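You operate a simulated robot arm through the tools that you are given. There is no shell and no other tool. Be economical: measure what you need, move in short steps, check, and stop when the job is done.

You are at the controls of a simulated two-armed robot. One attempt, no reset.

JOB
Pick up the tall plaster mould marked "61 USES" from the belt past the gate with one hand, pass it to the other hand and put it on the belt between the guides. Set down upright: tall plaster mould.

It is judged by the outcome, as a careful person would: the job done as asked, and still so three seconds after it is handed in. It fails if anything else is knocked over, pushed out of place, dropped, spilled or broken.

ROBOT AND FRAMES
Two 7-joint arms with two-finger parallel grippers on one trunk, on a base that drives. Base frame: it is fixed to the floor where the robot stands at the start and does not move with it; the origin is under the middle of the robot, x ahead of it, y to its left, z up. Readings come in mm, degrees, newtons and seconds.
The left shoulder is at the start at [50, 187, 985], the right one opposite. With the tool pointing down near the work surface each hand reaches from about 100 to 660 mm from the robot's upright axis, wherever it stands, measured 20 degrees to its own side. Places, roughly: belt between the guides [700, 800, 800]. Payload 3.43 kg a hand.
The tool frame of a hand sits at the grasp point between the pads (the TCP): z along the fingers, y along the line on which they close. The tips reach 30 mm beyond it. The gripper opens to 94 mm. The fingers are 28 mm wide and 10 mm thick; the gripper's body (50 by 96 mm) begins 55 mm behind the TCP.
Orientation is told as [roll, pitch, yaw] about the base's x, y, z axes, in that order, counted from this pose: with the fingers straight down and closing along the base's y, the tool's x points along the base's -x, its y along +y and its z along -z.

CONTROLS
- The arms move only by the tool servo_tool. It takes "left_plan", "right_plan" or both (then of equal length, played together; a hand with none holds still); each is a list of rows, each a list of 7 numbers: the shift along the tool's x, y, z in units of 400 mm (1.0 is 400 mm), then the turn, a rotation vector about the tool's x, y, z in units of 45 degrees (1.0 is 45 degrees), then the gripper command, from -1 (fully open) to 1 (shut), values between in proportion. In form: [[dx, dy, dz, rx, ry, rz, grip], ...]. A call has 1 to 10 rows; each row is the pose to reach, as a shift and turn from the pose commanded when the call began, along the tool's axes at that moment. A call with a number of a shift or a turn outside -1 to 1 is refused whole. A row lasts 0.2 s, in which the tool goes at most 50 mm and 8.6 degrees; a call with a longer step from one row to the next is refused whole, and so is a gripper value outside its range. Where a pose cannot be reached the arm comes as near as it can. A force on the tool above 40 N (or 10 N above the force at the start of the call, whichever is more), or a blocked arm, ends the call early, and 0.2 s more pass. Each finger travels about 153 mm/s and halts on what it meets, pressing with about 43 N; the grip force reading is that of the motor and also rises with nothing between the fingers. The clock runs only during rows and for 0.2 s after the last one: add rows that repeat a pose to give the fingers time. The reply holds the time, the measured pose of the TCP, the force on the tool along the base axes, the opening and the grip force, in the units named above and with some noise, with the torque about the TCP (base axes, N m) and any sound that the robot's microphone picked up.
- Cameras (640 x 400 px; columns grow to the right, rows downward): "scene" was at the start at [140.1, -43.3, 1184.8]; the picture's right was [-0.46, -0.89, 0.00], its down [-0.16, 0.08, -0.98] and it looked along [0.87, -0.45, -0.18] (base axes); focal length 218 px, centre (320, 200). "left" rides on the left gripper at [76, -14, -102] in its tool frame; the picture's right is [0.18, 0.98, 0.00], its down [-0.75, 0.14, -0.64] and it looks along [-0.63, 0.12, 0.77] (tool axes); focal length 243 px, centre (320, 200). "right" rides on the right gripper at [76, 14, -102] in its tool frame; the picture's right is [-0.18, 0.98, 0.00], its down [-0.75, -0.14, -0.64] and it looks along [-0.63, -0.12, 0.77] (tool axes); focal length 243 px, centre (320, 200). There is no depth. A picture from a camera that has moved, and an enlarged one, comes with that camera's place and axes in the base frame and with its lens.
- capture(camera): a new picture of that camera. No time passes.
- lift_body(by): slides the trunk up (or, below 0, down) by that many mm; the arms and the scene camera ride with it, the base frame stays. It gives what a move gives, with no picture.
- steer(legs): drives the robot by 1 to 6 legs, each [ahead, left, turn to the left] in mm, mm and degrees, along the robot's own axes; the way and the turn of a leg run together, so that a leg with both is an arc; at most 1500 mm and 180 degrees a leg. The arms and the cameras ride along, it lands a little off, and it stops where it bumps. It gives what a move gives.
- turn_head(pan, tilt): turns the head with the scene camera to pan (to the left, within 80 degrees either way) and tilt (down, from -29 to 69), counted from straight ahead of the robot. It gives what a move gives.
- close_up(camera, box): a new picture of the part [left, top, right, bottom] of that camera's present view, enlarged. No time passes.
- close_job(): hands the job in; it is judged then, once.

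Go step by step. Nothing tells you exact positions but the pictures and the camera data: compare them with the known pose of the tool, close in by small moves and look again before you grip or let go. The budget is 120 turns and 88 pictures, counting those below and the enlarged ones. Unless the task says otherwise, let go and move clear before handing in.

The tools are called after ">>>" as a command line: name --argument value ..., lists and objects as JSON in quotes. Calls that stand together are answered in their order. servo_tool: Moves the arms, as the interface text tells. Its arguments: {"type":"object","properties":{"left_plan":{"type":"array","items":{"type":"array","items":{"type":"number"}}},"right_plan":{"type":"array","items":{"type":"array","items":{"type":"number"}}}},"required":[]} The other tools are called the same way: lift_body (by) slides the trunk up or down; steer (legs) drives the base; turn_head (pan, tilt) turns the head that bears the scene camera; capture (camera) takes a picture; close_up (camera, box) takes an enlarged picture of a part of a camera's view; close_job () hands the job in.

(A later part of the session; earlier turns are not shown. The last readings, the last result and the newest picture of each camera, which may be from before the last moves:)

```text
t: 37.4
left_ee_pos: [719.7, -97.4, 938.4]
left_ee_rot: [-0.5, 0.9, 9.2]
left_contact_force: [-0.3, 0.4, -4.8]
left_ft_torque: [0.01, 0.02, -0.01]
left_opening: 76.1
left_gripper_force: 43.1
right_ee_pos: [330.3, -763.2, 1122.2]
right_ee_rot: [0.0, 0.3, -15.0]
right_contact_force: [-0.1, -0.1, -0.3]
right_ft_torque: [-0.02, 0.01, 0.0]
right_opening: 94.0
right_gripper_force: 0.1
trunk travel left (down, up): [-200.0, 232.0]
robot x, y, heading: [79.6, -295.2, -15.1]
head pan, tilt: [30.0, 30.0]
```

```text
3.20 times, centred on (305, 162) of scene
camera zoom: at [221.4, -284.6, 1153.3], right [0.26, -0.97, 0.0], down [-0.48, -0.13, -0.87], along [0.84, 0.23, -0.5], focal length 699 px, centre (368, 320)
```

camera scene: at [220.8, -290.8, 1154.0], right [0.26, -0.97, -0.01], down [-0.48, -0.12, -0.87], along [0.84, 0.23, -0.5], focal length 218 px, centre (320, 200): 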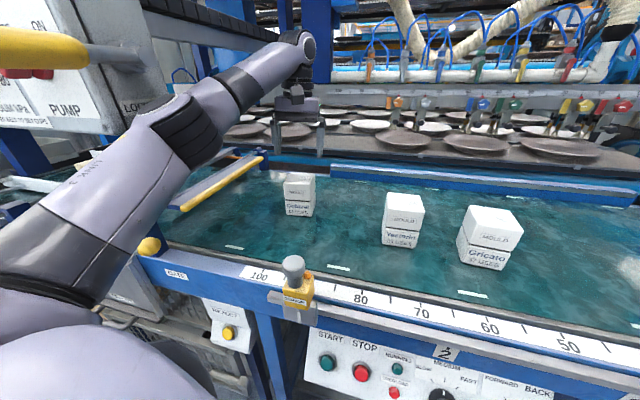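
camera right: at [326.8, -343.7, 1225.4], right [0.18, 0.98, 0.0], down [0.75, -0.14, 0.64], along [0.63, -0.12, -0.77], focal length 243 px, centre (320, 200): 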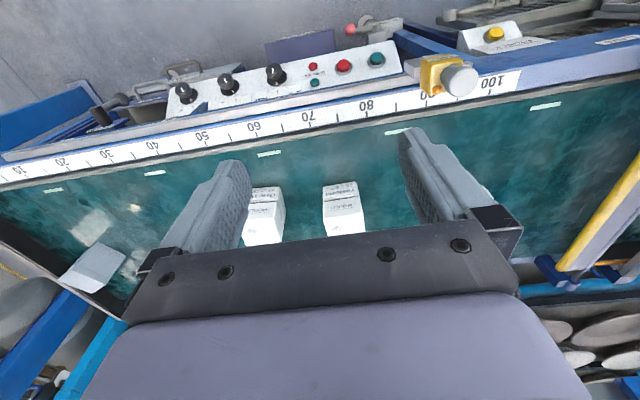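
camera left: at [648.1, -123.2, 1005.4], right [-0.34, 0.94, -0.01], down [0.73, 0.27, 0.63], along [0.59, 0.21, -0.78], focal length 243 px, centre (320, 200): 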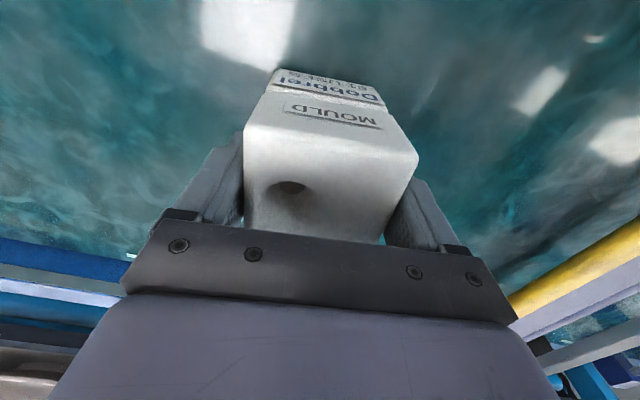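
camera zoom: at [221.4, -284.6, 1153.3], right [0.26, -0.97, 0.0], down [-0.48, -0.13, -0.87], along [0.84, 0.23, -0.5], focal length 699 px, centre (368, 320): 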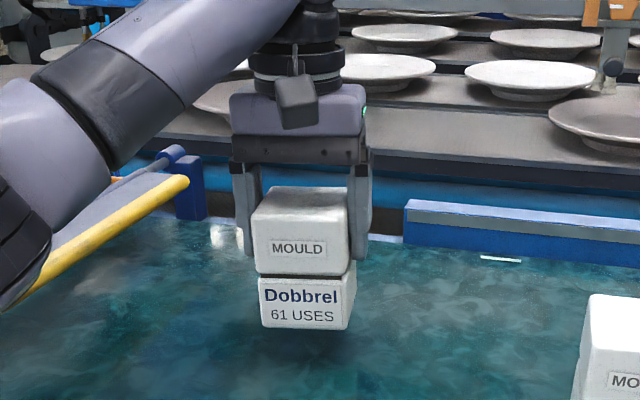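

Held firmly and upright, base ≈82 mm below the TCP. I lift to z≈1060 gently, and then back away from the table (back and to the right, clear of the panel).

>>> servo_tool --left_plan '[[0, 0, -0.02, 0, 0, 0, 1], [0, 0, -0.05, 0, 0, 0, 1], [0, 0, -0.085, 0, 0, 0, 1], [0, 0, -0.12, 0, 0, 0, 1], [0, 0, -0.155, 0, 0, 0, 1], [0, 0, -0.19, 0, 0, 0, 1], [0, 0, -0.225, 0, 0, 0, 1], [0, 0, -0.26, 0, 0, 0, 1], [0, 0, -0.285, 0, 0, 0, 1], [0, 0, -0.3, 0, 0, 0, 1]]'

>>> steer --legs '[[-215, -161, 0]]'

>>> capture --camera "scene"

```text
t: 39.6
left_ee_pos: [714.2, -99.2, 1051.7]
left_ee_rot: [-0.5, 0.9, 9.1]
left_contact_force: [-0.2, 0.2, -5.2]
left_ft_torque: [0.0, 0.0, 0.01]
left_opening: 76.5
left_gripper_force: 43.2
left hand out of reach, approached as far as the arm can: row 9, 10
right_ee_pos: [332.4, -763.6, 1121.9]
right_ee_rot: [0.0, 0.3, -15.0]
right_contact_force: [0.1, 0.5, 0.1]
right_ft_torque: [0.02, 0.05, 0.0]
right_opening: 94.0
right_gripper_force: 0.0
trunk travel left (down, up): [-200.0, 232.0]
robot x, y, heading: [80.6, -292.2, -14.7]
head pan, tilt: [30.0, 30.0]
```

```text
t: 41.6
left_ee_pos: [465.8, -199.8, 1052.0]
left_ee_rot: [-0.5, 0.9, 9.1]
left_contact_force: [0.5, -0.8, -6.1]
left_ft_torque: [0.0, -0.03, 0.0]
left_opening: 76.3
left_gripper_force: 42.9
right_ee_pos: [81.6, -864.8, 1121.9]
right_ee_rot: [0.1, 0.3, -15.0]
right_contact_force: [-0.3, -0.1, 0.2]
right_ft_torque: [0.01, 0.02, 0.0]
right_opening: 94.0
right_gripper_force: 0.1
trunk travel left (down, up): [-200.0, 232.0]
robot x, y, heading: [-170.6, -390.1, -14.8]
head pan, tilt: [30.0, 30.0]
```

```text
53 pictures are left
camera scene: at [-27.6, -385.1, 1153.4], right [0.26, -0.97, 0.0], down [-0.48, -0.13, -0.87], along [0.84, 0.22, -0.5], focal length 218 px, centre (320, 200)
```

scene: 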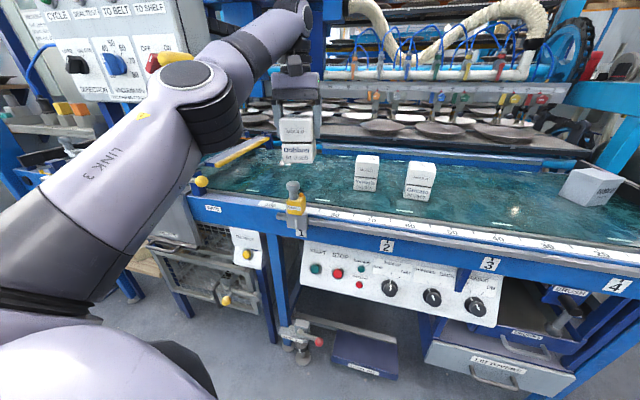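

Clear of the table. Now I bring the mould to a handover spot in front of the robot with the left hand, while the right hand begins turning to point leftwards (camera side up, closing fore-aft).

>>> servo_tool --left_plan '[[0.04, -0.037, 0, 0, 0, 0.034, 1], [0.11, -0.1, 0, 0, 0, 0.09, 1], [0.18, -0.166, 0, 0, 0, 0.15, 1], [0.255, -0.235, 0, 0, 0, 0.21, 1], [0.33, -0.305, 0, 0, 0, 0.28, 1], [0.405, -0.374, 0, 0, 0, 0.34, 1], [0.48, -0.443, 0, 0, 0, 0.4, 1], [0.55, -0.508, 0, 0, 0, 0.46, 1], [0.605, -0.56, 0, 0, 0, 0.51, 1], [0.633, -0.585, 0, 0, 0, 0.531, 1]]' --right_plan '[[-0.016, 0.025, 0.015, -0.06, 0.06, 0.086, -1], [-0.032, 0.05, 0.03, -0.121, 0.121, 0.172, -1], [-0.048, 0.075, 0.045, -0.181, 0.181, 0.259, -1], [-0.064, 0.1, 0.06, -0.241, 0.241, 0.345, -1], [-0.08, 0.125, 0.075, -0.302, 0.302, 0.431, -1], [-0.096, 0.15, 0.09, -0.362, 0.362, 0.517, -1], [-0.112, 0.175, 0.105, -0.422, 0.422, 0.603, -1], [-0.128, 0.2, 0.12, -0.482, 0.482, 0.69, -1], [-0.144, 0.225, 0.135, -0.543, 0.543, 0.776, -1], [-0.16, 0.25, 0.15, -0.603, 0.603, 0.862, -1]]'

>>> turn_head --pan 0 --tilt 30

>>> capture --camera "scene"

```text
t: 43.8
left_ee_pos: [252.8, -472.8, 1057.7]
left_ee_rot: [-0.8, 0.7, -14.8]
left_contact_force: [-0.3, -0.1, -4.9]
left_ft_torque: [-0.03, 0.01, 0.02]
left_opening: 76.4
left_gripper_force: 43.1
right_ee_pos: [169.1, -784.4, 1060.5]
right_ee_rot: [17.8, 34.0, -49.9]
right_contact_force: [0.8, -0.5, 0.8]
right_ft_torque: [0.0, -0.01, -0.02]
right_opening: 94.1
right_gripper_force: 0.0
trunk travel left (down, up): [-200.0, 232.0]
robot x, y, heading: [-171.1, -389.3, -15.2]
head pan, tilt: [30.0, 30.0]
```

```text
t: 44.8
left_ee_pos: [253.0, -470.2, 1056.9]
left_ee_rot: [-0.8, 0.7, -14.8]
left_contact_force: [-0.2, -0.3, -5.0]
left_ft_torque: [-0.02, 0.01, -0.03]
left_opening: 76.2
left_gripper_force: 42.8
right_ee_pos: [169.4, -784.8, 1061.5]
right_ee_rot: [17.8, 33.9, -50.0]
right_contact_force: [-0.7, 0.5, -0.4]
right_ft_torque: [0.0, 0.02, 0.0]
right_opening: 94.2
right_gripper_force: 0.1
trunk travel left (down, up): [-200.0, 232.0]
robot x, y, heading: [-177.2, -394.2, -15.3]
head pan, tilt: [0.0, 30.0]
```

```text
52 pictures are left
camera scene: at [-27.5, -431.9, 1153.3], right [-0.26, -0.97, 0.0], down [-0.48, 0.13, -0.87], along [0.84, -0.22, -0.5], focal length 218 px, centre (320, 200)
```

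scene: 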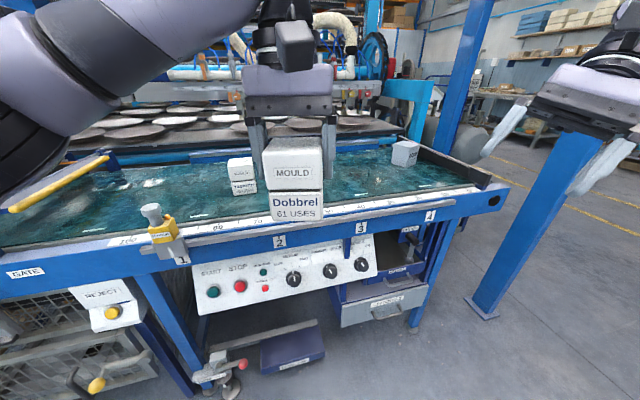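

The mould is steady in front. I finish turning the right hand.

>>> servo_tool --right_plan '[[0, 0, 0, -0.067, 0.067, 0.096, -1], [0, 0, 0, -0.134, 0.134, 0.192, -1], [0, 0, 0, -0.201, 0.201, 0.287, -1], [0, 0, 0, -0.268, 0.268, 0.383, -1], [0, 0, 0, -0.335, 0.335, 0.479, -1], [0, 0, 0, -0.402, 0.402, 0.575, -1], [0, 0, 0, -0.469, 0.469, 0.67, -1], [0, 0, 0, -0.536, 0.536, 0.766, -1], [0, 0, 0, -0.603, 0.603, 0.862, -1]]'

>>> turn_head --pan -15 --tilt 30

>>> capture --camera "scene"

>>> capture --camera "right"

```text
t: 46.8
left_ee_pos: [254.1, -472.1, 1058.4]
left_ee_rot: [-0.8, 0.6, -14.8]
left_contact_force: [-0.2, 0.2, -5.1]
left_ft_torque: [-0.01, -0.03, -0.04]
left_opening: 76.3
left_gripper_force: 42.8
right_ee_pos: [169.1, -784.7, 1061.2]
right_ee_rot: [-1.0, 70.1, -106.1]
right_contact_force: [-0.4, -0.3, 1.2]
right_ft_torque: [0.04, 0.01, -0.01]
right_opening: 93.9
right_gripper_force: 0.0
trunk travel left (down, up): [-200.0, 232.0]
robot x, y, heading: [-169.1, -393.0, -14.9]
head pan, tilt: [0.0, 30.0]
```

```text
t: 47.5
left_ee_pos: [254.2, -472.6, 1056.5]
left_ee_rot: [-0.8, 0.7, -14.8]
left_contact_force: [0.0, 1.1, -6.4]
left_ft_torque: [-0.02, 0.01, 0.0]
left_opening: 76.2
left_gripper_force: 42.9
right_ee_pos: [170.4, -783.9, 1060.4]
right_ee_rot: [-0.7, 69.9, -105.8]
right_contact_force: [0.1, 0.3, 0.2]
right_ft_torque: [-0.01, 0.0, 0.0]
right_opening: 94.1
right_gripper_force: 0.0
trunk travel left (down, up): [-200.0, 232.0]
robot x, y, heading: [-167.2, -393.4, -15.1]
head pan, tilt: [-15.0, 30.0]
```

```text
51 pictures are left
camera scene: at [-36.5, -453.7, 1153.3], right [-0.5, -0.87, 0.0], down [-0.43, 0.25, -0.87], along [0.75, -0.43, -0.5], focal length 218 px, centre (320, 200)
```

scene: 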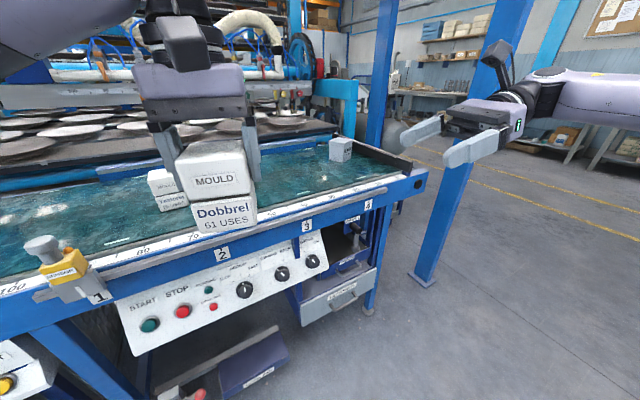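

```text
50 pictures are left
camera right: at [165.4, -854.9, 1166.7], right [0.93, -0.32, -0.18], down [-0.36, -0.8, -0.49], along [0.01, 0.52, -0.86], focal length 243 px, centre (320, 200)
```

right: 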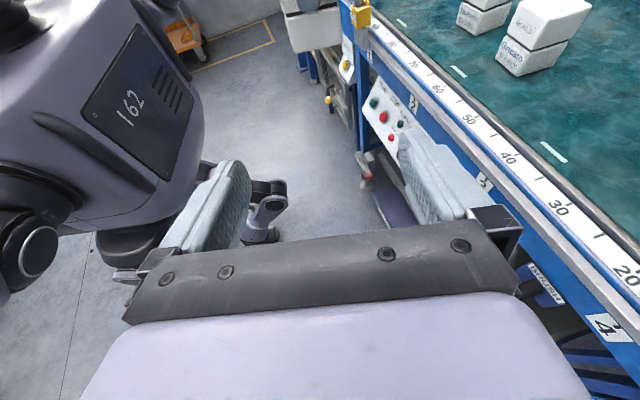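

The right hand points at the mould, tilted 20° down. I bring it to a stand-off ~110 mm from the grip position and look.

>>> servo_tool --right_plan '[[0.008, 0, 0.1, 0, 0, 0, -1], [0.016, 0, 0.2, 0, 0, 0, -1], [0.025, 0, 0.3, 0, 0, 0, -1], [0.033, 0, 0.4, 0, 0, 0, -1], [0.0415, 0, 0.4985, 0, 0, 0, -1]]'

>>> capture --camera "scene"

>>> capture --camera "right"

```text
t: 48.7
left_ee_pos: [253.5, -471.0, 1056.8]
left_ee_rot: [-0.8, 0.6, -14.8]
left_contact_force: [0.2, -0.7, -5.9]
left_ft_torque: [0.02, 0.0, 0.0]
left_opening: 76.0
left_gripper_force: 42.7
right_ee_pos: [218.8, -597.4, 1007.3]
right_ee_rot: [-0.8, 70.0, -106.0]
right_contact_force: [0.6, 0.2, -0.5]
right_ft_torque: [0.0, -0.03, 0.01]
right_opening: 94.2
right_gripper_force: 0.0
trunk travel left (down, up): [-200.0, 232.0]
robot x, y, heading: [-169.9, -393.5, -15.0]
head pan, tilt: [-15.0, 30.0]
```

```text
49 pictures are left
camera scene: at [-36.4, -453.7, 1153.3], right [-0.5, -0.87, 0.0], down [-0.43, 0.25, -0.87], along [0.75, -0.43, -0.5], focal length 218 px, centre (320, 200)
```

scene: 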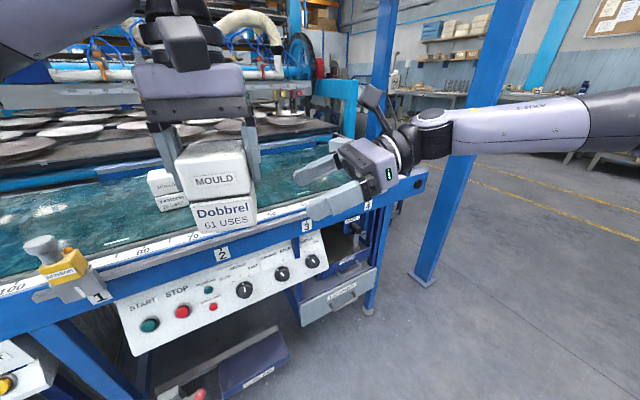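

```text
48 pictures are left
camera right: at [215.0, -668.4, 1113.7], right [0.93, -0.32, -0.18], down [-0.36, -0.79, -0.49], along [0.01, 0.52, -0.85], focal length 243 px, centre (320, 200)
```

right: 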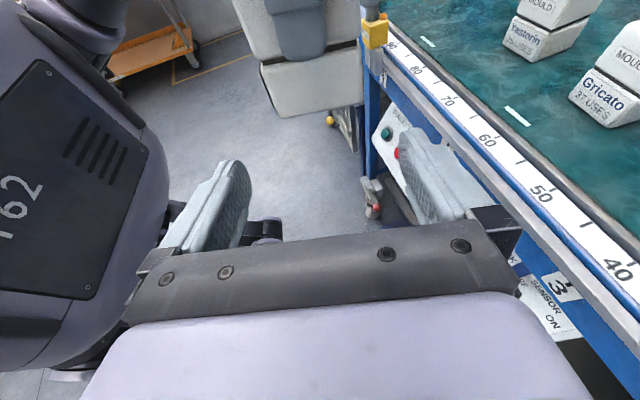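

Estimates agree within ~2 mm laterally. I advance until the tips are just short of the mould and check.

>>> servo_tool --right_plan '[[0.02, -0.001, 0.05, 0, 0, 0, -1], [0.038, -0.002, 0.096, 0, 0, 0, -1], [0.056, -0.004, 0.141, 0, 0, 0, -1]]'

>>> capture --camera "right"

>>> close_up --camera "scene" --box '[130, 80, 410, 255]'

```text
t: 49.5
left_ee_pos: [254.2, -471.1, 1057.0]
left_ee_rot: [-0.7, 0.6, -14.7]
left_contact_force: [0.0, 0.4, -5.1]
left_ft_torque: [0.01, -0.03, 0.01]
left_opening: 76.1
left_gripper_force: 42.2
right_ee_pos: [232.6, -537.2, 1009.6]
right_ee_rot: [-0.9, 70.0, -105.8]
right_contact_force: [0.6, 0.6, 0.5]
right_ft_torque: [0.0, 0.03, -0.03]
right_opening: 94.1
right_gripper_force: 0.1
trunk travel left (down, up): [-200.0, 232.0]
robot x, y, heading: [-169.3, -394.0, -14.9]
head pan, tilt: [-15.0, 30.0]
```

```text
47 pictures are left
camera right: at [228.9, -609.1, 1115.8], right [0.93, -0.32, -0.18], down [-0.36, -0.79, -0.49], along [0.01, 0.52, -0.85], focal length 243 px, centre (320, 200)
```

right: 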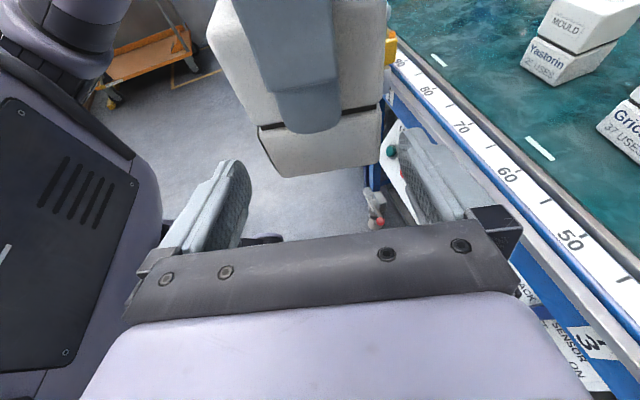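

```text
2.29 times, centred on (270, 168) of scene
camera zoom: at [-36.5, -453.7, 1153.3], right [-0.5, -0.87, 0.0], down [-0.43, 0.25, -0.87], along [0.75, -0.43, -0.5], focal length 499 px, centre (434, 274)
```

zoom: 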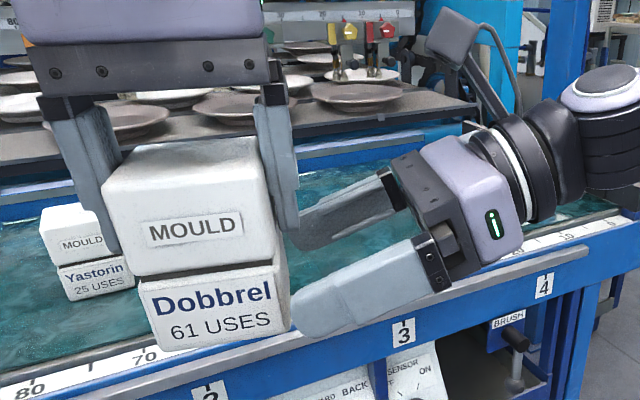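

Well aligned. I advance the last ~50 mm so the right fingers straddle the lower half.

>>> servo_tool --right_plan '[[0.015, 0.004, 0.04, 0, 0, 0, -1], [0.03, 0.005, 0.08, 0, 0, 0, -1], [0.044, 0.005, 0.117, 0, 0, 0, -1]]'

>>> capture --camera "right"

>>> close_up --camera "scene" --box '[130, 80, 410, 255]'

```text
t: 50.3
left_ee_pos: [254.7, -471.5, 1056.7]
left_ee_rot: [-0.8, 0.7, -14.8]
left_contact_force: [-0.1, 0.6, -5.2]
left_ft_torque: [0.04, 0.0, -0.03]
left_opening: 76.2
left_gripper_force: 43.2
right_ee_pos: [248.6, -490.5, 1011.0]
right_ee_rot: [-0.8, 70.0, -106.0]
right_contact_force: [0.5, -0.1, 0.5]
right_ft_torque: [0.0, 0.01, 0.03]
right_opening: 94.0
right_gripper_force: 0.1
trunk travel left (down, up): [-200.0, 232.0]
robot x, y, heading: [-171.0, -396.5, -14.8]
head pan, tilt: [-15.0, 30.0]
```

```text
45 pictures are left
camera right: at [244.2, -561.0, 1116.1], right [0.93, -0.32, -0.18], down [-0.36, -0.79, -0.49], along [0.01, 0.52, -0.85], focal length 243 px, centre (320, 200)
```

right: 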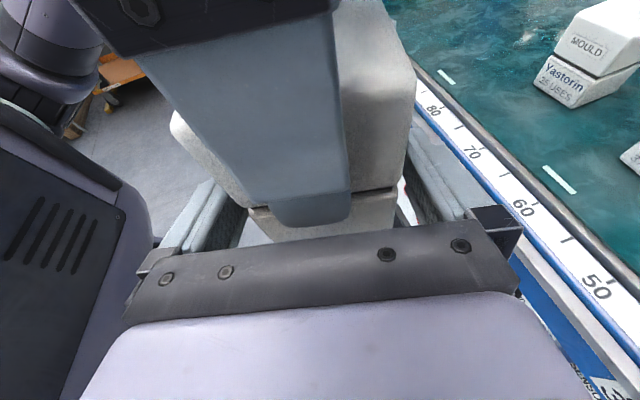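

```text
2.29 times, centred on (270, 168) of scene
camera zoom: at [-36.4, -453.9, 1153.3], right [-0.5, -0.87, 0.0], down [-0.43, 0.25, -0.87], along [0.75, -0.43, -0.5], focal length 499 px, centre (434, 274)
```

zoom: 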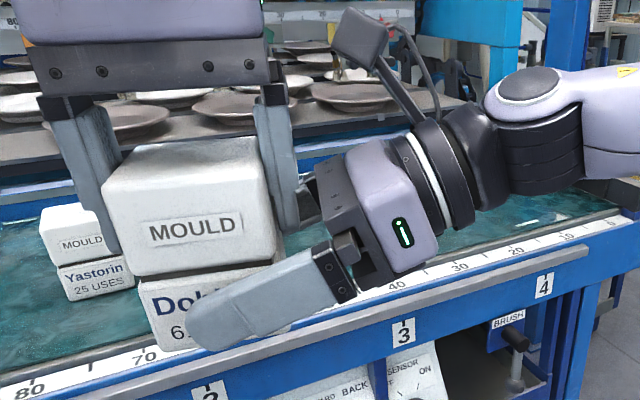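

Fingers straddle the lower half without touching. I close the right gripper while the left still holds.

>>> servo_tool --right_plan '[[0, 0, 0, 0, 0, 0, 0.1], [0, 0, 0, 0, 0, 0, 1], [0, 0, 0, 0, 0, 0, 1], [0, 0, 0, 0, 0, 0, 1]]'

>>> close_up --camera "scene" --box '[130, 80, 410, 255]'

```text
t: 51.3
left_ee_pos: [252.4, -471.7, 1057.4]
left_ee_rot: [-0.9, 0.7, -14.8]
left_contact_force: [-7.0, -0.6, -3.6]
left_ft_torque: [0.1, 0.52, -0.05]
left_opening: 76.2
left_gripper_force: 42.8
right_ee_pos: [247.9, -490.1, 1010.7]
right_ee_rot: [-0.8, 70.0, -105.7]
right_contact_force: [6.0, 0.0, 0.6]
right_ft_torque: [-0.15, -0.22, -0.14]
right_opening: 76.0
right_gripper_force: 42.9
trunk travel left (down, up): [-200.0, 232.0]
robot x, y, heading: [-169.9, -394.0, -15.1]
head pan, tilt: [-15.0, 30.0]
```

```text
2.29 times, centred on (270, 168) of scene
camera zoom: at [-36.6, -453.8, 1153.3], right [-0.5, -0.87, 0.0], down [-0.43, 0.25, -0.87], along [0.75, -0.43, -0.5], focal length 499 px, centre (434, 274)
```

zoom: 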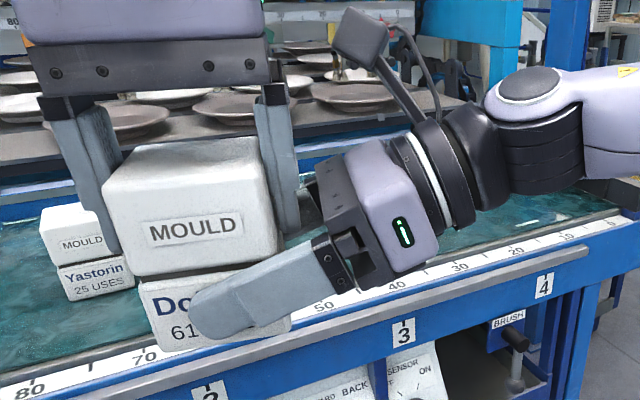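

Both hands grip (76 mm). I open the left slowly just enough and check that the right carries the weight.

>>> servo_tool --left_plan '[[0, 0, 0, 0, 0, 0, -0.7], [0, 0, 0, 0, 0, 0, -0.85], [0, 0, 0, 0, 0, 0, -0.85]]'

>>> close_up --camera "scene" --box '[130, 80, 410, 255]'

```text
t: 52.1
left_ee_pos: [253.6, -472.1, 1058.5]
left_ee_rot: [-0.8, 0.6, -14.8]
left_contact_force: [0.2, -0.2, -0.6]
left_ft_torque: [0.02, 0.02, -0.04]
left_opening: 87.1
left_gripper_force: 0.1
right_ee_pos: [248.5, -490.2, 1009.6]
right_ee_rot: [-0.8, 69.9, -105.7]
right_contact_force: [1.1, -0.5, 0.3]
right_ft_torque: [-0.09, 0.05, 0.02]
right_opening: 76.2
right_gripper_force: 43.0
trunk travel left (down, up): [-200.0, 232.0]
robot x, y, heading: [-171.3, -394.8, -14.7]
head pan, tilt: [-15.0, 30.0]
```

```text
2.29 times, centred on (270, 168) of scene
camera zoom: at [-36.6, -453.8, 1153.3], right [-0.5, -0.87, 0.0], down [-0.43, 0.25, -0.87], along [0.75, -0.43, -0.5], focal length 499 px, centre (434, 274)
```

zoom: 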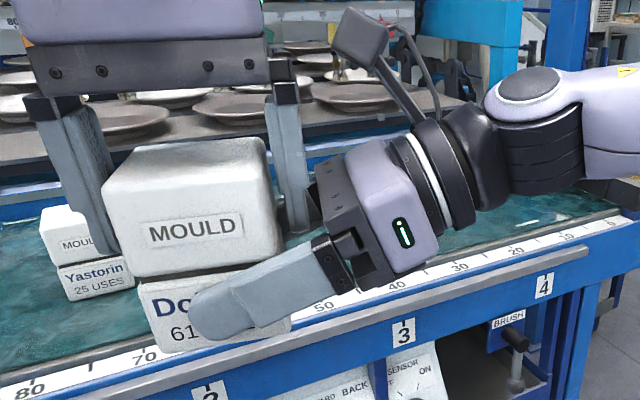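

The mould stays put. I raise the left hand slowly in the first part and check that it comes away freely.

>>> servo_tool --left_plan '[[0, 0, -0.015, 0, 0, 0, -0.85], [0, 0, -0.04, 0, 0, 0, -0.85], [0, 0, -0.07, 0, 0, 0, -0.85], [0, 0, -0.1, 0, 0, 0, -0.85]]'

>>> close_up --camera "scene" --box '[130, 80, 410, 255]'

```text
t: 53.1
left_ee_pos: [253.3, -470.5, 1098.4]
left_ee_rot: [-0.8, 0.5, -14.7]
left_contact_force: [0.0, -0.2, 0.3]
left_ft_torque: [0.0, 0.01, 0.0]
left_opening: 87.4
left_gripper_force: 0.0
right_ee_pos: [247.5, -489.7, 1010.4]
right_ee_rot: [-0.8, 69.9, -105.8]
right_contact_force: [-0.2, -1.5, -1.0]
right_ft_torque: [-0.12, 0.01, -0.01]
right_opening: 76.3
right_gripper_force: 43.0
trunk travel left (down, up): [-200.0, 232.0]
robot x, y, heading: [-168.8, -393.8, -15.3]
head pan, tilt: [-15.0, 30.0]
```

```text
2.29 times, centred on (270, 168) of scene
camera zoom: at [-36.7, -453.8, 1153.3], right [-0.5, -0.87, 0.0], down [-0.43, 0.25, -0.87], along [0.75, -0.43, -0.5], focal length 499 px, centre (434, 274)
```

zoom: 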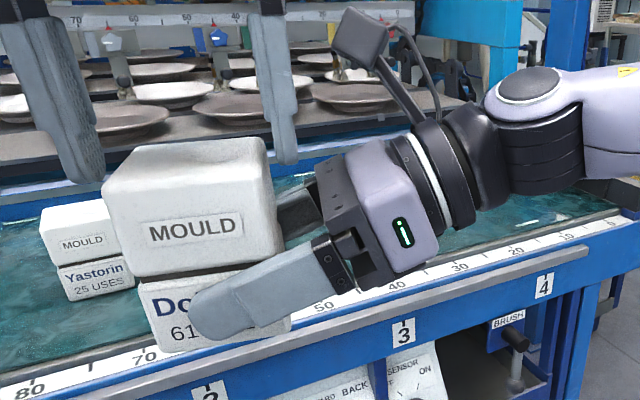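

The right hand holds the mould upright; handover is done. I move the left hand up and away to the left.

>>> servo_tool --left_plan '[[0, 0, -0.08, 0, 0, 0, -0.85], [0, 0, -0.15, 0, 0, 0, -0.85], [0, 0.1, -0.15, 0, 0, 0, -1], [0, 0.22, -0.15, 0, 0, 0, -1], [0, 0.34, -0.15, 0, 0, 0, -1], [0, 0.46, -0.15, 0, 0, 0, -1], [0, 0.58, -0.15, 0, 0, 0, -1]]'

>>> turn_head --pan 75 --tilt 20

>>> capture --camera "scene"

```text
t: 54.7
left_ee_pos: [313.5, -247.5, 1154.6]
left_ee_rot: [-0.8, 0.7, -14.9]
left_contact_force: [0.6, 0.3, 0.6]
left_ft_torque: [-0.01, 0.03, -0.02]
left_opening: 94.1
left_gripper_force: 0.0
right_ee_pos: [247.3, -488.8, 1010.7]
right_ee_rot: [-0.8, 70.0, -105.7]
right_contact_force: [-0.1, 0.0, 0.2]
right_ft_torque: [-0.06, 0.0, -0.01]
right_opening: 76.0
right_gripper_force: 43.2
trunk travel left (down, up): [-200.0, 232.0]
robot x, y, heading: [-172.3, -394.3, -15.1]
head pan, tilt: [-15.0, 30.0]
```

```text
t: 56.4
left_ee_pos: [313.5, -247.9, 1155.2]
left_ee_rot: [-0.9, 0.6, -14.8]
left_contact_force: [-0.4, 0.0, -0.7]
left_ft_torque: [-0.01, -0.01, -0.03]
left_opening: 93.8
left_gripper_force: 0.0
right_ee_pos: [248.0, -489.3, 1009.6]
right_ee_rot: [-0.9, 69.9, -105.9]
right_contact_force: [0.8, -0.3, -0.6]
right_ft_torque: [-0.1, 0.01, 0.03]
right_opening: 76.3
right_gripper_force: 42.7
trunk travel left (down, up): [-200.0, 232.0]
robot x, y, heading: [-170.8, -389.3, -15.1]
head pan, tilt: [75.0, 20.0]
```

```text
40 pictures are left
camera scene: at [-68.4, -328.0, 1169.4], right [0.87, -0.5, 0.0], down [-0.17, -0.3, -0.94], along [0.47, 0.81, -0.34], focal length 218 px, centre (320, 200)
```

scene: 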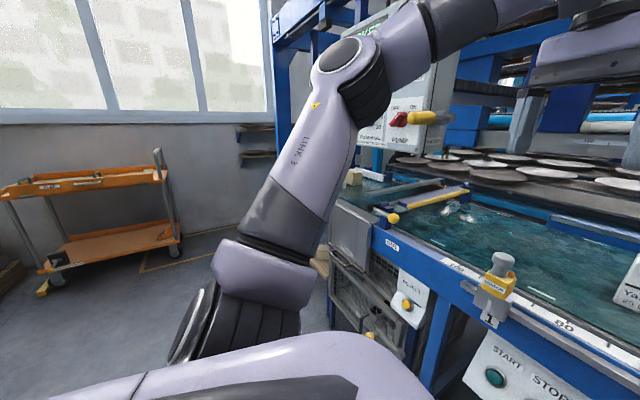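

Now I turn back to heading 0 and drive left, staying well back from the table and panel, then view the guides.

>>> steer --legs '[[0, 0, 15], [0, 900, 0]]'

>>> turn_head --pan 15 --tilt 25

>>> capture --camera "scene"

```text
t: 65.5
left_ee_pos: [256.9, 773.2, 1154.7]
left_ee_rot: [-0.8, 0.5, 0.4]
left_contact_force: [1.3, 0.5, 0.7]
left_ft_torque: [-0.02, 0.03, 0.0]
left_opening: 94.0
left_gripper_force: 0.1
right_ee_pos: [256.5, 522.6, 1009.9]
right_ee_rot: [-0.8, 69.9, -90.6]
right_contact_force: [-0.2, -0.7, 0.0]
right_ft_torque: [-0.11, 0.0, 0.03]
right_opening: 76.4
right_gripper_force: 42.8
trunk travel left (down, up): [-200.0, 232.0]
robot x, y, heading: [-172.1, 504.0, 0.2]
head pan, tilt: [75.0, 20.0]
```

```text
t: 66.8
left_ee_pos: [256.0, 772.5, 1154.3]
left_ee_rot: [-0.8, 0.6, 0.3]
left_contact_force: [-0.2, 0.1, -0.5]
left_ft_torque: [-0.03, 0.0, 0.02]
left_opening: 94.0
left_gripper_force: 0.1
right_ee_pos: [256.5, 521.8, 1009.8]
right_ee_rot: [-0.8, 70.0, -90.6]
right_contact_force: [-0.5, 0.2, 0.3]
right_ft_torque: [-0.09, -0.02, -0.02]
right_opening: 76.2
right_gripper_force: 43.2
trunk travel left (down, up): [-200.0, 232.0]
robot x, y, heading: [-173.9, 503.5, 0.2]
head pan, tilt: [15.0, 25.0]
```

```text
39 pictures are left
camera scene: at [-26.3, 528.9, 1161.3], right [0.26, -0.96, 0.0], down [-0.41, -0.11, -0.91], along [0.87, 0.24, -0.42], focal length 218 px, centre (320, 200)
```

scene: 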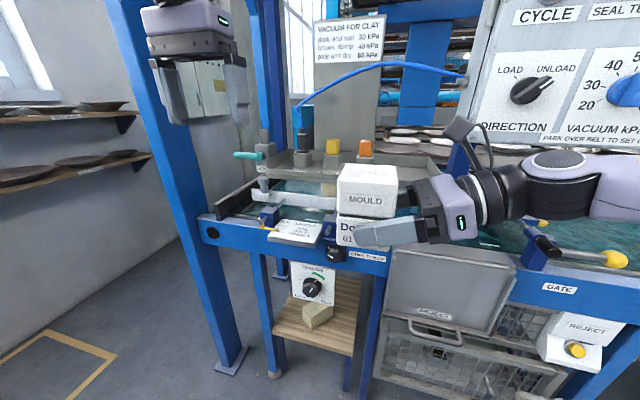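

A blue post stands at about [468, 1122], so I bring the left hand inward and drive left only to y≈830, then look at the guides.

>>> servo_tool --left_plan '[[0, -0.1, -0.03, 0, 0, 0, -1], [0, -0.2, -0.06, 0, 0, 0, -1], [0, -0.28, -0.08, 0, 0, 0, -1]]'

>>> steer --legs '[[0, 330, 0]]'

>>> turn_head --pan -12 --tilt 25

>>> capture --camera "scene"

>>> capture --camera "left"

```text
t: 67.6
left_ee_pos: [257.2, 659.6, 1188.3]
left_ee_rot: [-0.8, 0.6, 0.5]
left_contact_force: [-0.2, -0.3, -0.6]
left_ft_torque: [0.0, 0.0, 0.02]
left_opening: 93.9
left_gripper_force: 0.1
right_ee_pos: [257.2, 521.5, 1009.6]
right_ee_rot: [-0.8, 70.1, -90.6]
right_contact_force: [-0.2, -0.1, -0.2]
right_ft_torque: [-0.1, 0.01, 0.0]
right_opening: 76.3
right_gripper_force: 42.8
trunk travel left (down, up): [-200.0, 232.0]
robot x, y, heading: [-173.1, 504.2, 0.3]
head pan, tilt: [15.0, 25.0]
```

```text
t: 71.1
left_ee_pos: [256.1, 992.5, 1188.2]
left_ee_rot: [-0.8, 0.6, 0.2]
left_contact_force: [0.1, -0.6, 0.8]
left_ft_torque: [0.0, 0.01, -0.04]
left_opening: 94.1
left_gripper_force: 0.1
right_ee_pos: [255.6, 851.9, 1009.0]
right_ee_rot: [-0.9, 69.8, -90.8]
right_contact_force: [-0.3, -0.7, -1.2]
right_ft_torque: [-0.13, -0.01, 0.02]
right_opening: 76.3
right_gripper_force: 43.0
trunk travel left (down, up): [-200.0, 232.0]
robot x, y, heading: [-176.2, 837.3, -0.2]
head pan, tilt: [15.0, 25.0]
```

```text
t: 72.0
left_ee_pos: [256.2, 991.8, 1189.0]
left_ee_rot: [-0.9, 0.7, 0.2]
left_contact_force: [0.8, 0.5, 0.3]
left_ft_torque: [0.0, 0.0, 0.01]
left_opening: 94.1
left_gripper_force: 0.2
right_ee_pos: [255.1, 851.3, 1010.7]
right_ee_rot: [-0.9, 69.9, -90.8]
right_contact_force: [0.5, 0.4, 0.5]
right_ft_torque: [-0.06, -0.02, -0.03]
right_opening: 76.0
right_gripper_force: 43.0
trunk travel left (down, up): [-200.0, 232.0]
robot x, y, heading: [-176.6, 834.6, 0.1]
head pan, tilt: [-12.0, 25.0]
```

```text
38 pictures are left
camera scene: at [-25.9, 817.9, 1161.3], right [-0.21, -0.98, 0.0], down [-0.41, 0.09, -0.91], along [0.89, -0.19, -0.42], focal length 218 px, centre (320, 200)
```

scene: 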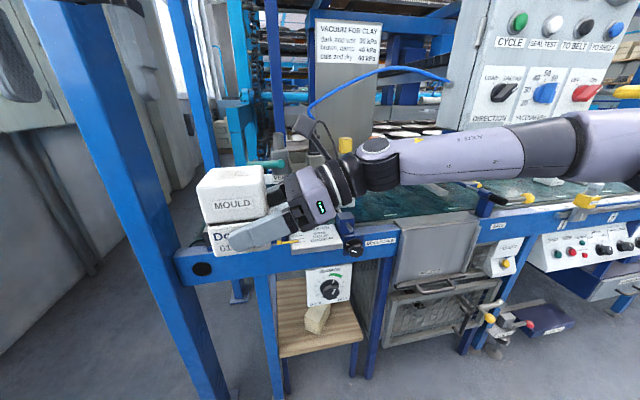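

```text
37 pictures are left
camera left: at [180.9, 979.5, 1292.3], right [-0.19, 0.98, -0.01], down [0.76, 0.15, 0.63], along [0.62, 0.11, -0.77], focal length 243 px, centre (320, 200)
```

left: 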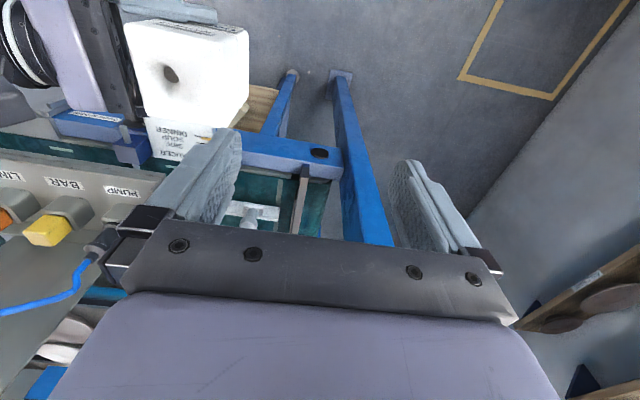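

The right arm hides the guides from here. I drive back right to y≈400 where the view toward the guides is open.

>>> steer --legs '[[0, -430, 0]]'

>>> turn_head --pan 30 --tilt 25

>>> close_up --camera "scene" --box '[200, 120, 440, 270]'

>>> capture --camera "left"

```text
t: 76.3
left_ee_pos: [258.3, 567.6, 1189.5]
left_ee_rot: [-0.8, 0.5, 0.2]
left_contact_force: [-0.7, 0.2, -0.6]
left_ft_torque: [-0.01, 0.04, 0.02]
left_opening: 93.9
left_gripper_force: 0.1
right_ee_pos: [257.4, 426.7, 1009.7]
right_ee_rot: [-0.8, 69.9, -90.7]
right_contact_force: [-0.5, 0.0, -0.3]
right_ft_torque: [-0.12, 0.02, 0.0]
right_opening: 76.2
right_gripper_force: 43.3
trunk travel left (down, up): [-200.0, 232.0]
robot x, y, heading: [-171.2, 410.4, 0.1]
head pan, tilt: [-12.0, 25.0]
```

```text
t: 77.4
left_ee_pos: [257.5, 565.8, 1188.7]
left_ee_rot: [-0.9, 0.6, 0.3]
left_contact_force: [-0.5, -0.4, 0.2]
left_ft_torque: [0.01, -0.01, 0.01]
left_opening: 94.0
left_gripper_force: 0.0
right_ee_pos: [256.4, 426.0, 1009.9]
right_ee_rot: [-0.9, 70.0, -90.7]
right_contact_force: [0.8, 0.7, 0.3]
right_ft_torque: [-0.08, 0.01, 0.02]
right_opening: 76.1
right_gripper_force: 43.1
trunk travel left (down, up): [-200.0, 232.0]
robot x, y, heading: [-171.4, 409.1, 0.2]
head pan, tilt: [30.0, 25.0]
```

```text
2.67 times, centred on (320, 195) of scene
camera zoom: at [-35.6, 457.1, 1161.3], right [0.5, -0.87, 0.0], down [-0.37, -0.21, -0.91], along [0.78, 0.45, -0.42], focal length 583 px, centre (320, 213)
```

zoom: 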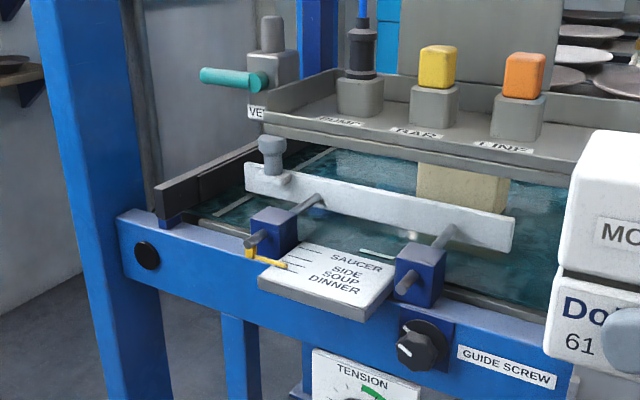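

```text
35 pictures are left
camera left: at [181.4, 553.9, 1292.3], right [-0.19, 0.98, -0.01], down [0.76, 0.15, 0.63], along [0.62, 0.11, -0.77], focal length 243 px, centre (320, 200)
```

left: 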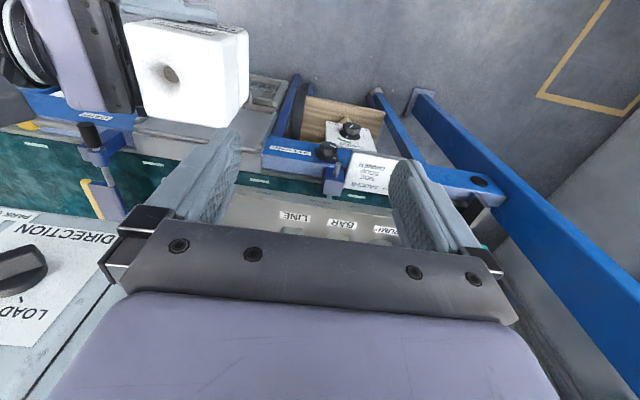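

I now see it: the front guide rail runs along y at x≈605 (y≈563–947), and a valve tray (z≈1000) overhangs x>435, y<≈800. I'll place from the left end, with the right hand pointing forward at y≈860; so I drive to y≈1040 and turn the right hand.

>>> steer --legs '[[0, 630, 0]]'

>>> servo_tool --right_plan '[[-0.028, 0.025, -0.078, -0.157, 0, 0.057, 1], [-0.057, 0.05, -0.157, -0.313, 0, 0.114, 1], [-0.085, 0.075, -0.235, -0.47, 0, 0.171, 1], [-0.113, 0.1, -0.313, -0.627, 0, 0.228, 1], [-0.142, 0.125, -0.392, -0.783, 0, 0.285, 1], [-0.17, 0.15, -0.47, -0.94, 0, 0.342, 1]]'

>>> turn_head --pan -20 --tilt 25

>>> capture --camera "scene"

```text
t: 83.3
left_ee_pos: [252.4, 1196.0, 1189.3]
left_ee_rot: [-0.8, 0.7, 0.6]
left_contact_force: [-0.1, 0.0, 0.1]
left_ft_torque: [0.0, 0.02, 0.0]
left_opening: 94.0
left_gripper_force: 0.0
right_ee_pos: [253.1, 1056.6, 1010.1]
right_ee_rot: [-1.0, 69.9, -90.4]
right_contact_force: [0.1, 1.0, -1.8]
right_ft_torque: [-0.12, 0.01, 0.01]
right_opening: 76.1
right_gripper_force: 43.5
trunk travel left (down, up): [-200.0, 232.0]
robot x, y, heading: [-174.4, 1037.2, 0.5]
head pan, tilt: [30.0, 25.0]
```

```text
t: 84.8
left_ee_pos: [252.8, 1195.4, 1188.3]
left_ee_rot: [-0.8, 0.7, 0.7]
left_contact_force: [0.2, -0.2, 0.1]
left_ft_torque: [-0.03, -0.04, 0.0]
left_opening: 93.9
left_gripper_force: 0.1
right_ee_pos: [313.9, 855.8, 1009.4]
right_ee_rot: [-0.5, 69.8, -135.2]
right_contact_force: [0.5, 0.4, 0.4]
right_ft_torque: [-0.12, 0.1, -0.01]
right_opening: 76.1
right_gripper_force: 43.3
trunk travel left (down, up): [-200.0, 232.0]
robot x, y, heading: [-176.3, 1039.8, 0.6]
head pan, tilt: [30.0, 25.0]
```

```text
t: 85.9
left_ee_pos: [251.8, 1194.2, 1187.8]
left_ee_rot: [-0.8, 0.7, 0.7]
left_contact_force: [0.0, 1.2, 0.0]
left_ft_torque: [-0.01, 0.0, -0.03]
left_opening: 93.9
left_gripper_force: 0.1
right_ee_pos: [314.2, 857.5, 1009.4]
right_ee_rot: [-0.4, 69.6, -134.9]
right_contact_force: [0.5, -0.2, 0.0]
right_ft_torque: [-0.08, 0.09, 0.03]
right_opening: 76.3
right_gripper_force: 43.5
trunk travel left (down, up): [-200.0, 232.0]
robot x, y, heading: [-178.9, 1040.2, 0.4]
head pan, tilt: [-20.0, 25.0]
```

```text
34 pictures are left
camera scene: at [-31.9, 1006.9, 1161.3], right [-0.33, -0.94, 0.0], down [-0.4, 0.14, -0.91], along [0.85, -0.3, -0.42], focal length 218 px, centre (320, 200)
```

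scene: 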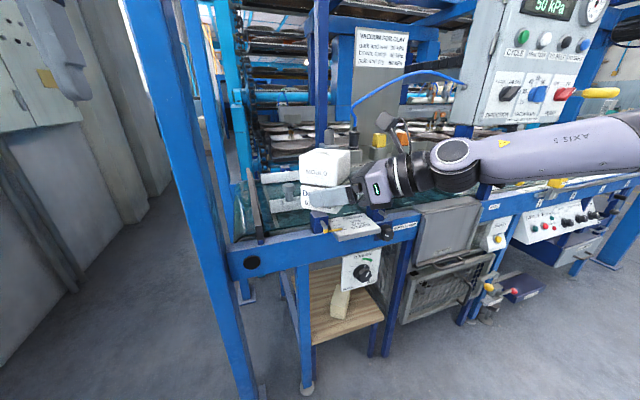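

Turning works. I complete the second 45° so the hand points forward.

>>> servo_tool --right_plan '[[0, 0, 0, -0.157, 0, 0.057, 1], [0, 0, 0, -0.313, 0, 0.114, 1], [0, 0, 0, -0.47, 0, 0.171, 1], [0, 0, 0, -0.627, 0, 0.228, 1], [0, 0, 0, -0.783, 0, 0.285, 1], [0, 0, 0, -0.94, 0, 0.342, 1]]'

>>> capture --camera "scene"

>>> capture --camera "right"

```text
t: 87.3
left_ee_pos: [253.2, 1195.1, 1187.6]
left_ee_rot: [-0.9, 0.6, 0.7]
left_contact_force: [-0.2, 0.8, 0.4]
left_ft_torque: [-0.01, 0.0, -0.02]
left_opening: 94.1
left_gripper_force: 0.1
right_ee_pos: [314.8, 856.1, 1010.4]
right_ee_rot: [0.4, 69.6, -179.3]
right_contact_force: [0.1, 0.4, 0.0]
right_ft_torque: [-0.01, 0.07, -0.01]
right_opening: 76.4
right_gripper_force: 43.2
trunk travel left (down, up): [-200.0, 232.0]
robot x, y, heading: [-174.3, 1036.5, 0.3]
head pan, tilt: [-20.0, 25.0]
```

```text
33 pictures are left
camera scene: at [-31.8, 1006.9, 1161.3], right [-0.33, -0.94, 0.0], down [-0.4, 0.14, -0.91], along [0.85, -0.3, -0.42], focal length 218 px, centre (320, 200)
```

scene: 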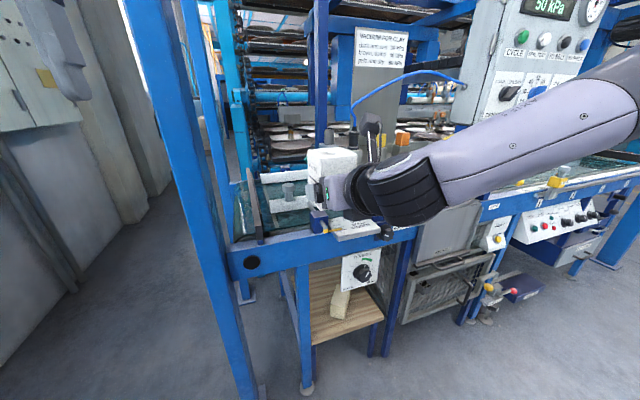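

```text
32 pictures are left
camera right: at [244.7, 842.4, 1116.1], right [-0.06, -0.98, -0.17], down [-0.87, 0.13, -0.48], along [0.5, 0.12, -0.86], focal length 243 px, centre (320, 200)
```

right: 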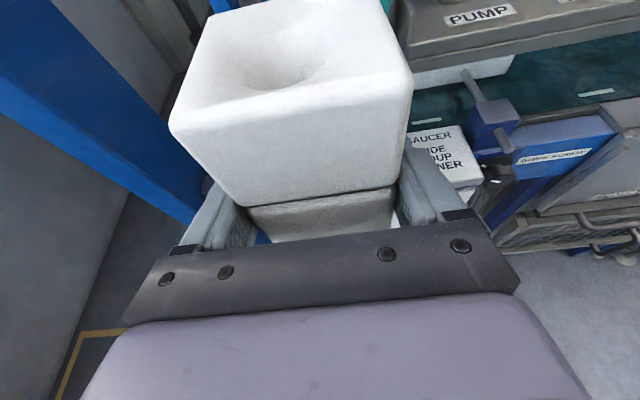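

The hand points forward with the mould ahead. I zoom in on the guide area and tray corner from here.

>>> close_up --camera "scene" --box '[220, 110, 400, 250]'

>>> capture --camera "left"

```text
2.86 times, centred on (310, 180) of scene
camera zoom: at [-31.8, 1006.9, 1161.3], right [-0.33, -0.94, 0.0], down [-0.4, 0.14, -0.91], along [0.85, -0.3, -0.42], focal length 624 px, centre (349, 257)
```

zoom: 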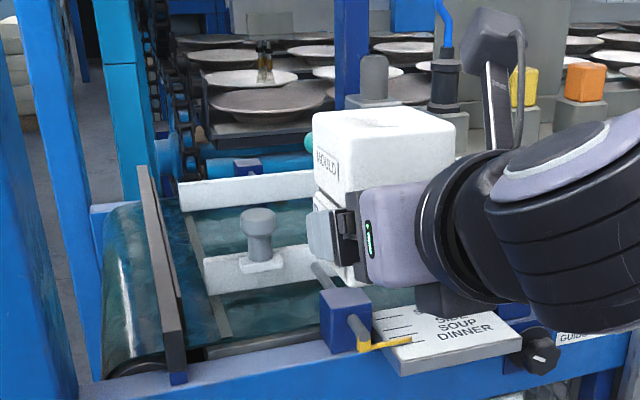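

```text
30 pictures are left
camera left: at [177.3, 1182.5, 1292.2], right [-0.2, 0.98, -0.01], down [0.76, 0.16, 0.63], along [0.62, 0.12, -0.78], focal length 243 px, centre (320, 200)
```

left: 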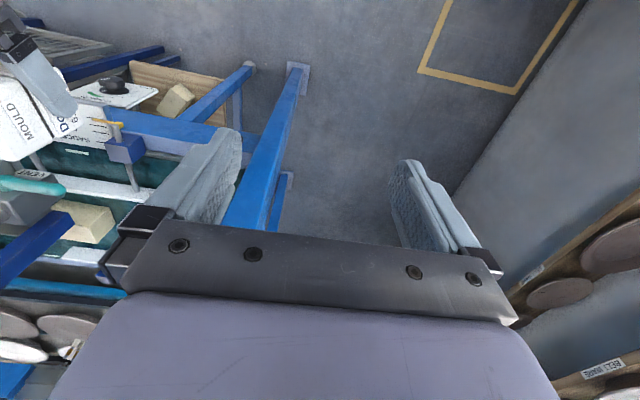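

A knob on the front rail (≈[615, 886], top z≈918) and the tray at y<≈790 block a straight-in approach, so I'll come in with the hand yawed ~40° to the right, passing left of the knob. First I tuck the left hand away from the post and yaw the right hand.

>>> servo_tool --left_plan '[[0.05, 0.07, 0, 0, 0, 0, -1], [0.11, 0.14, 0, 0, 0, 0, -1], [0.16, 0.21, 0, 0, 0, 0, -1], [0.22, 0.28, 0, 0, 0, 0, -1], [0.27, 0.35, 0, 0, 0, 0, -1], [0.3, 0.42, 0, 0, 0, 0, -1]]' --right_plan '[[0.01, -0.02, 0.02, -0.139, 0, 0.051, 1], [0.02, -0.04, 0.03, -0.279, 0, 0.101, 1], [0.03, -0.06, 0.04, -0.418, 0, 0.152, 1], [0.04, -0.08, 0.05, -0.557, 0, 0.203, 1], [0.05, -0.1, 0.06, -0.696, 0, 0.253, 1], [0.06, -0.12, 0.07, -0.836, 0, 0.304, 1]]'

>>> capture --camera "scene"

>>> capture --camera "right"

```text
t: 88.7
left_ee_pos: [152.7, 1346.0, 1166.8]
left_ee_rot: [-0.8, 0.5, 0.8]
left_contact_force: [0.6, -0.4, 0.0]
left_ft_torque: [-0.03, 0.01, 0.0]
left_opening: 94.1
left_gripper_force: 0.0
left hand out of reach, approached as far as the arm can: row 5, 6
right_ee_pos: [312.8, 807.1, 1027.9]
right_ee_rot: [0.7, 69.9, 141.2]
right_contact_force: [-0.6, 0.5, -5.4]
right_ft_torque: [0.08, 0.08, 0.0]
right_opening: 76.2
right_gripper_force: 42.8
right hand out of reach, approached as far as the arm can: row 3, 4, 5, 6
trunk travel left (down, up): [-200.0, 232.0]
robot x, y, heading: [-180.2, 1037.8, 0.7]
head pan, tilt: [-20.0, 25.0]
```

```text
29 pictures are left
camera scene: at [-31.7, 1006.7, 1161.3], right [-0.33, -0.94, 0.0], down [-0.4, 0.14, -0.91], along [0.85, -0.3, -0.42], focal length 218 px, centre (320, 200)
```

scene: 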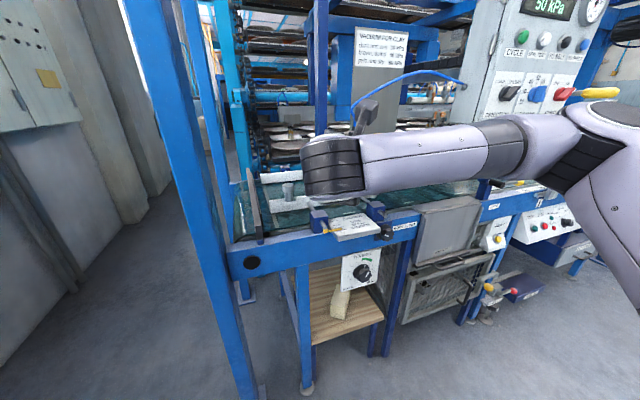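

```text
28 pictures are left
camera right: at [249.9, 841.8, 1133.4], right [-0.68, -0.72, -0.17], down [-0.58, 0.66, -0.49], along [0.46, -0.23, -0.86], focal length 243 px, centre (320, 200)
```

right: 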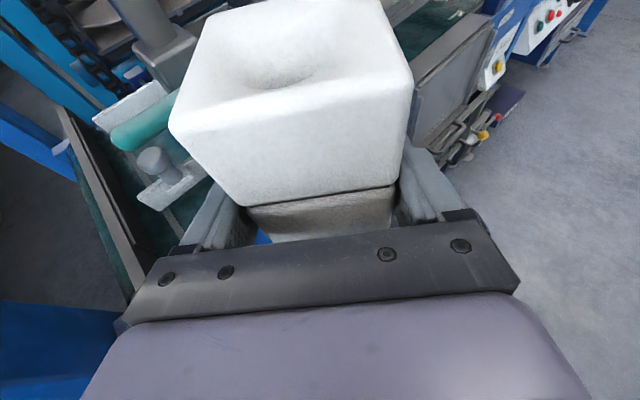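

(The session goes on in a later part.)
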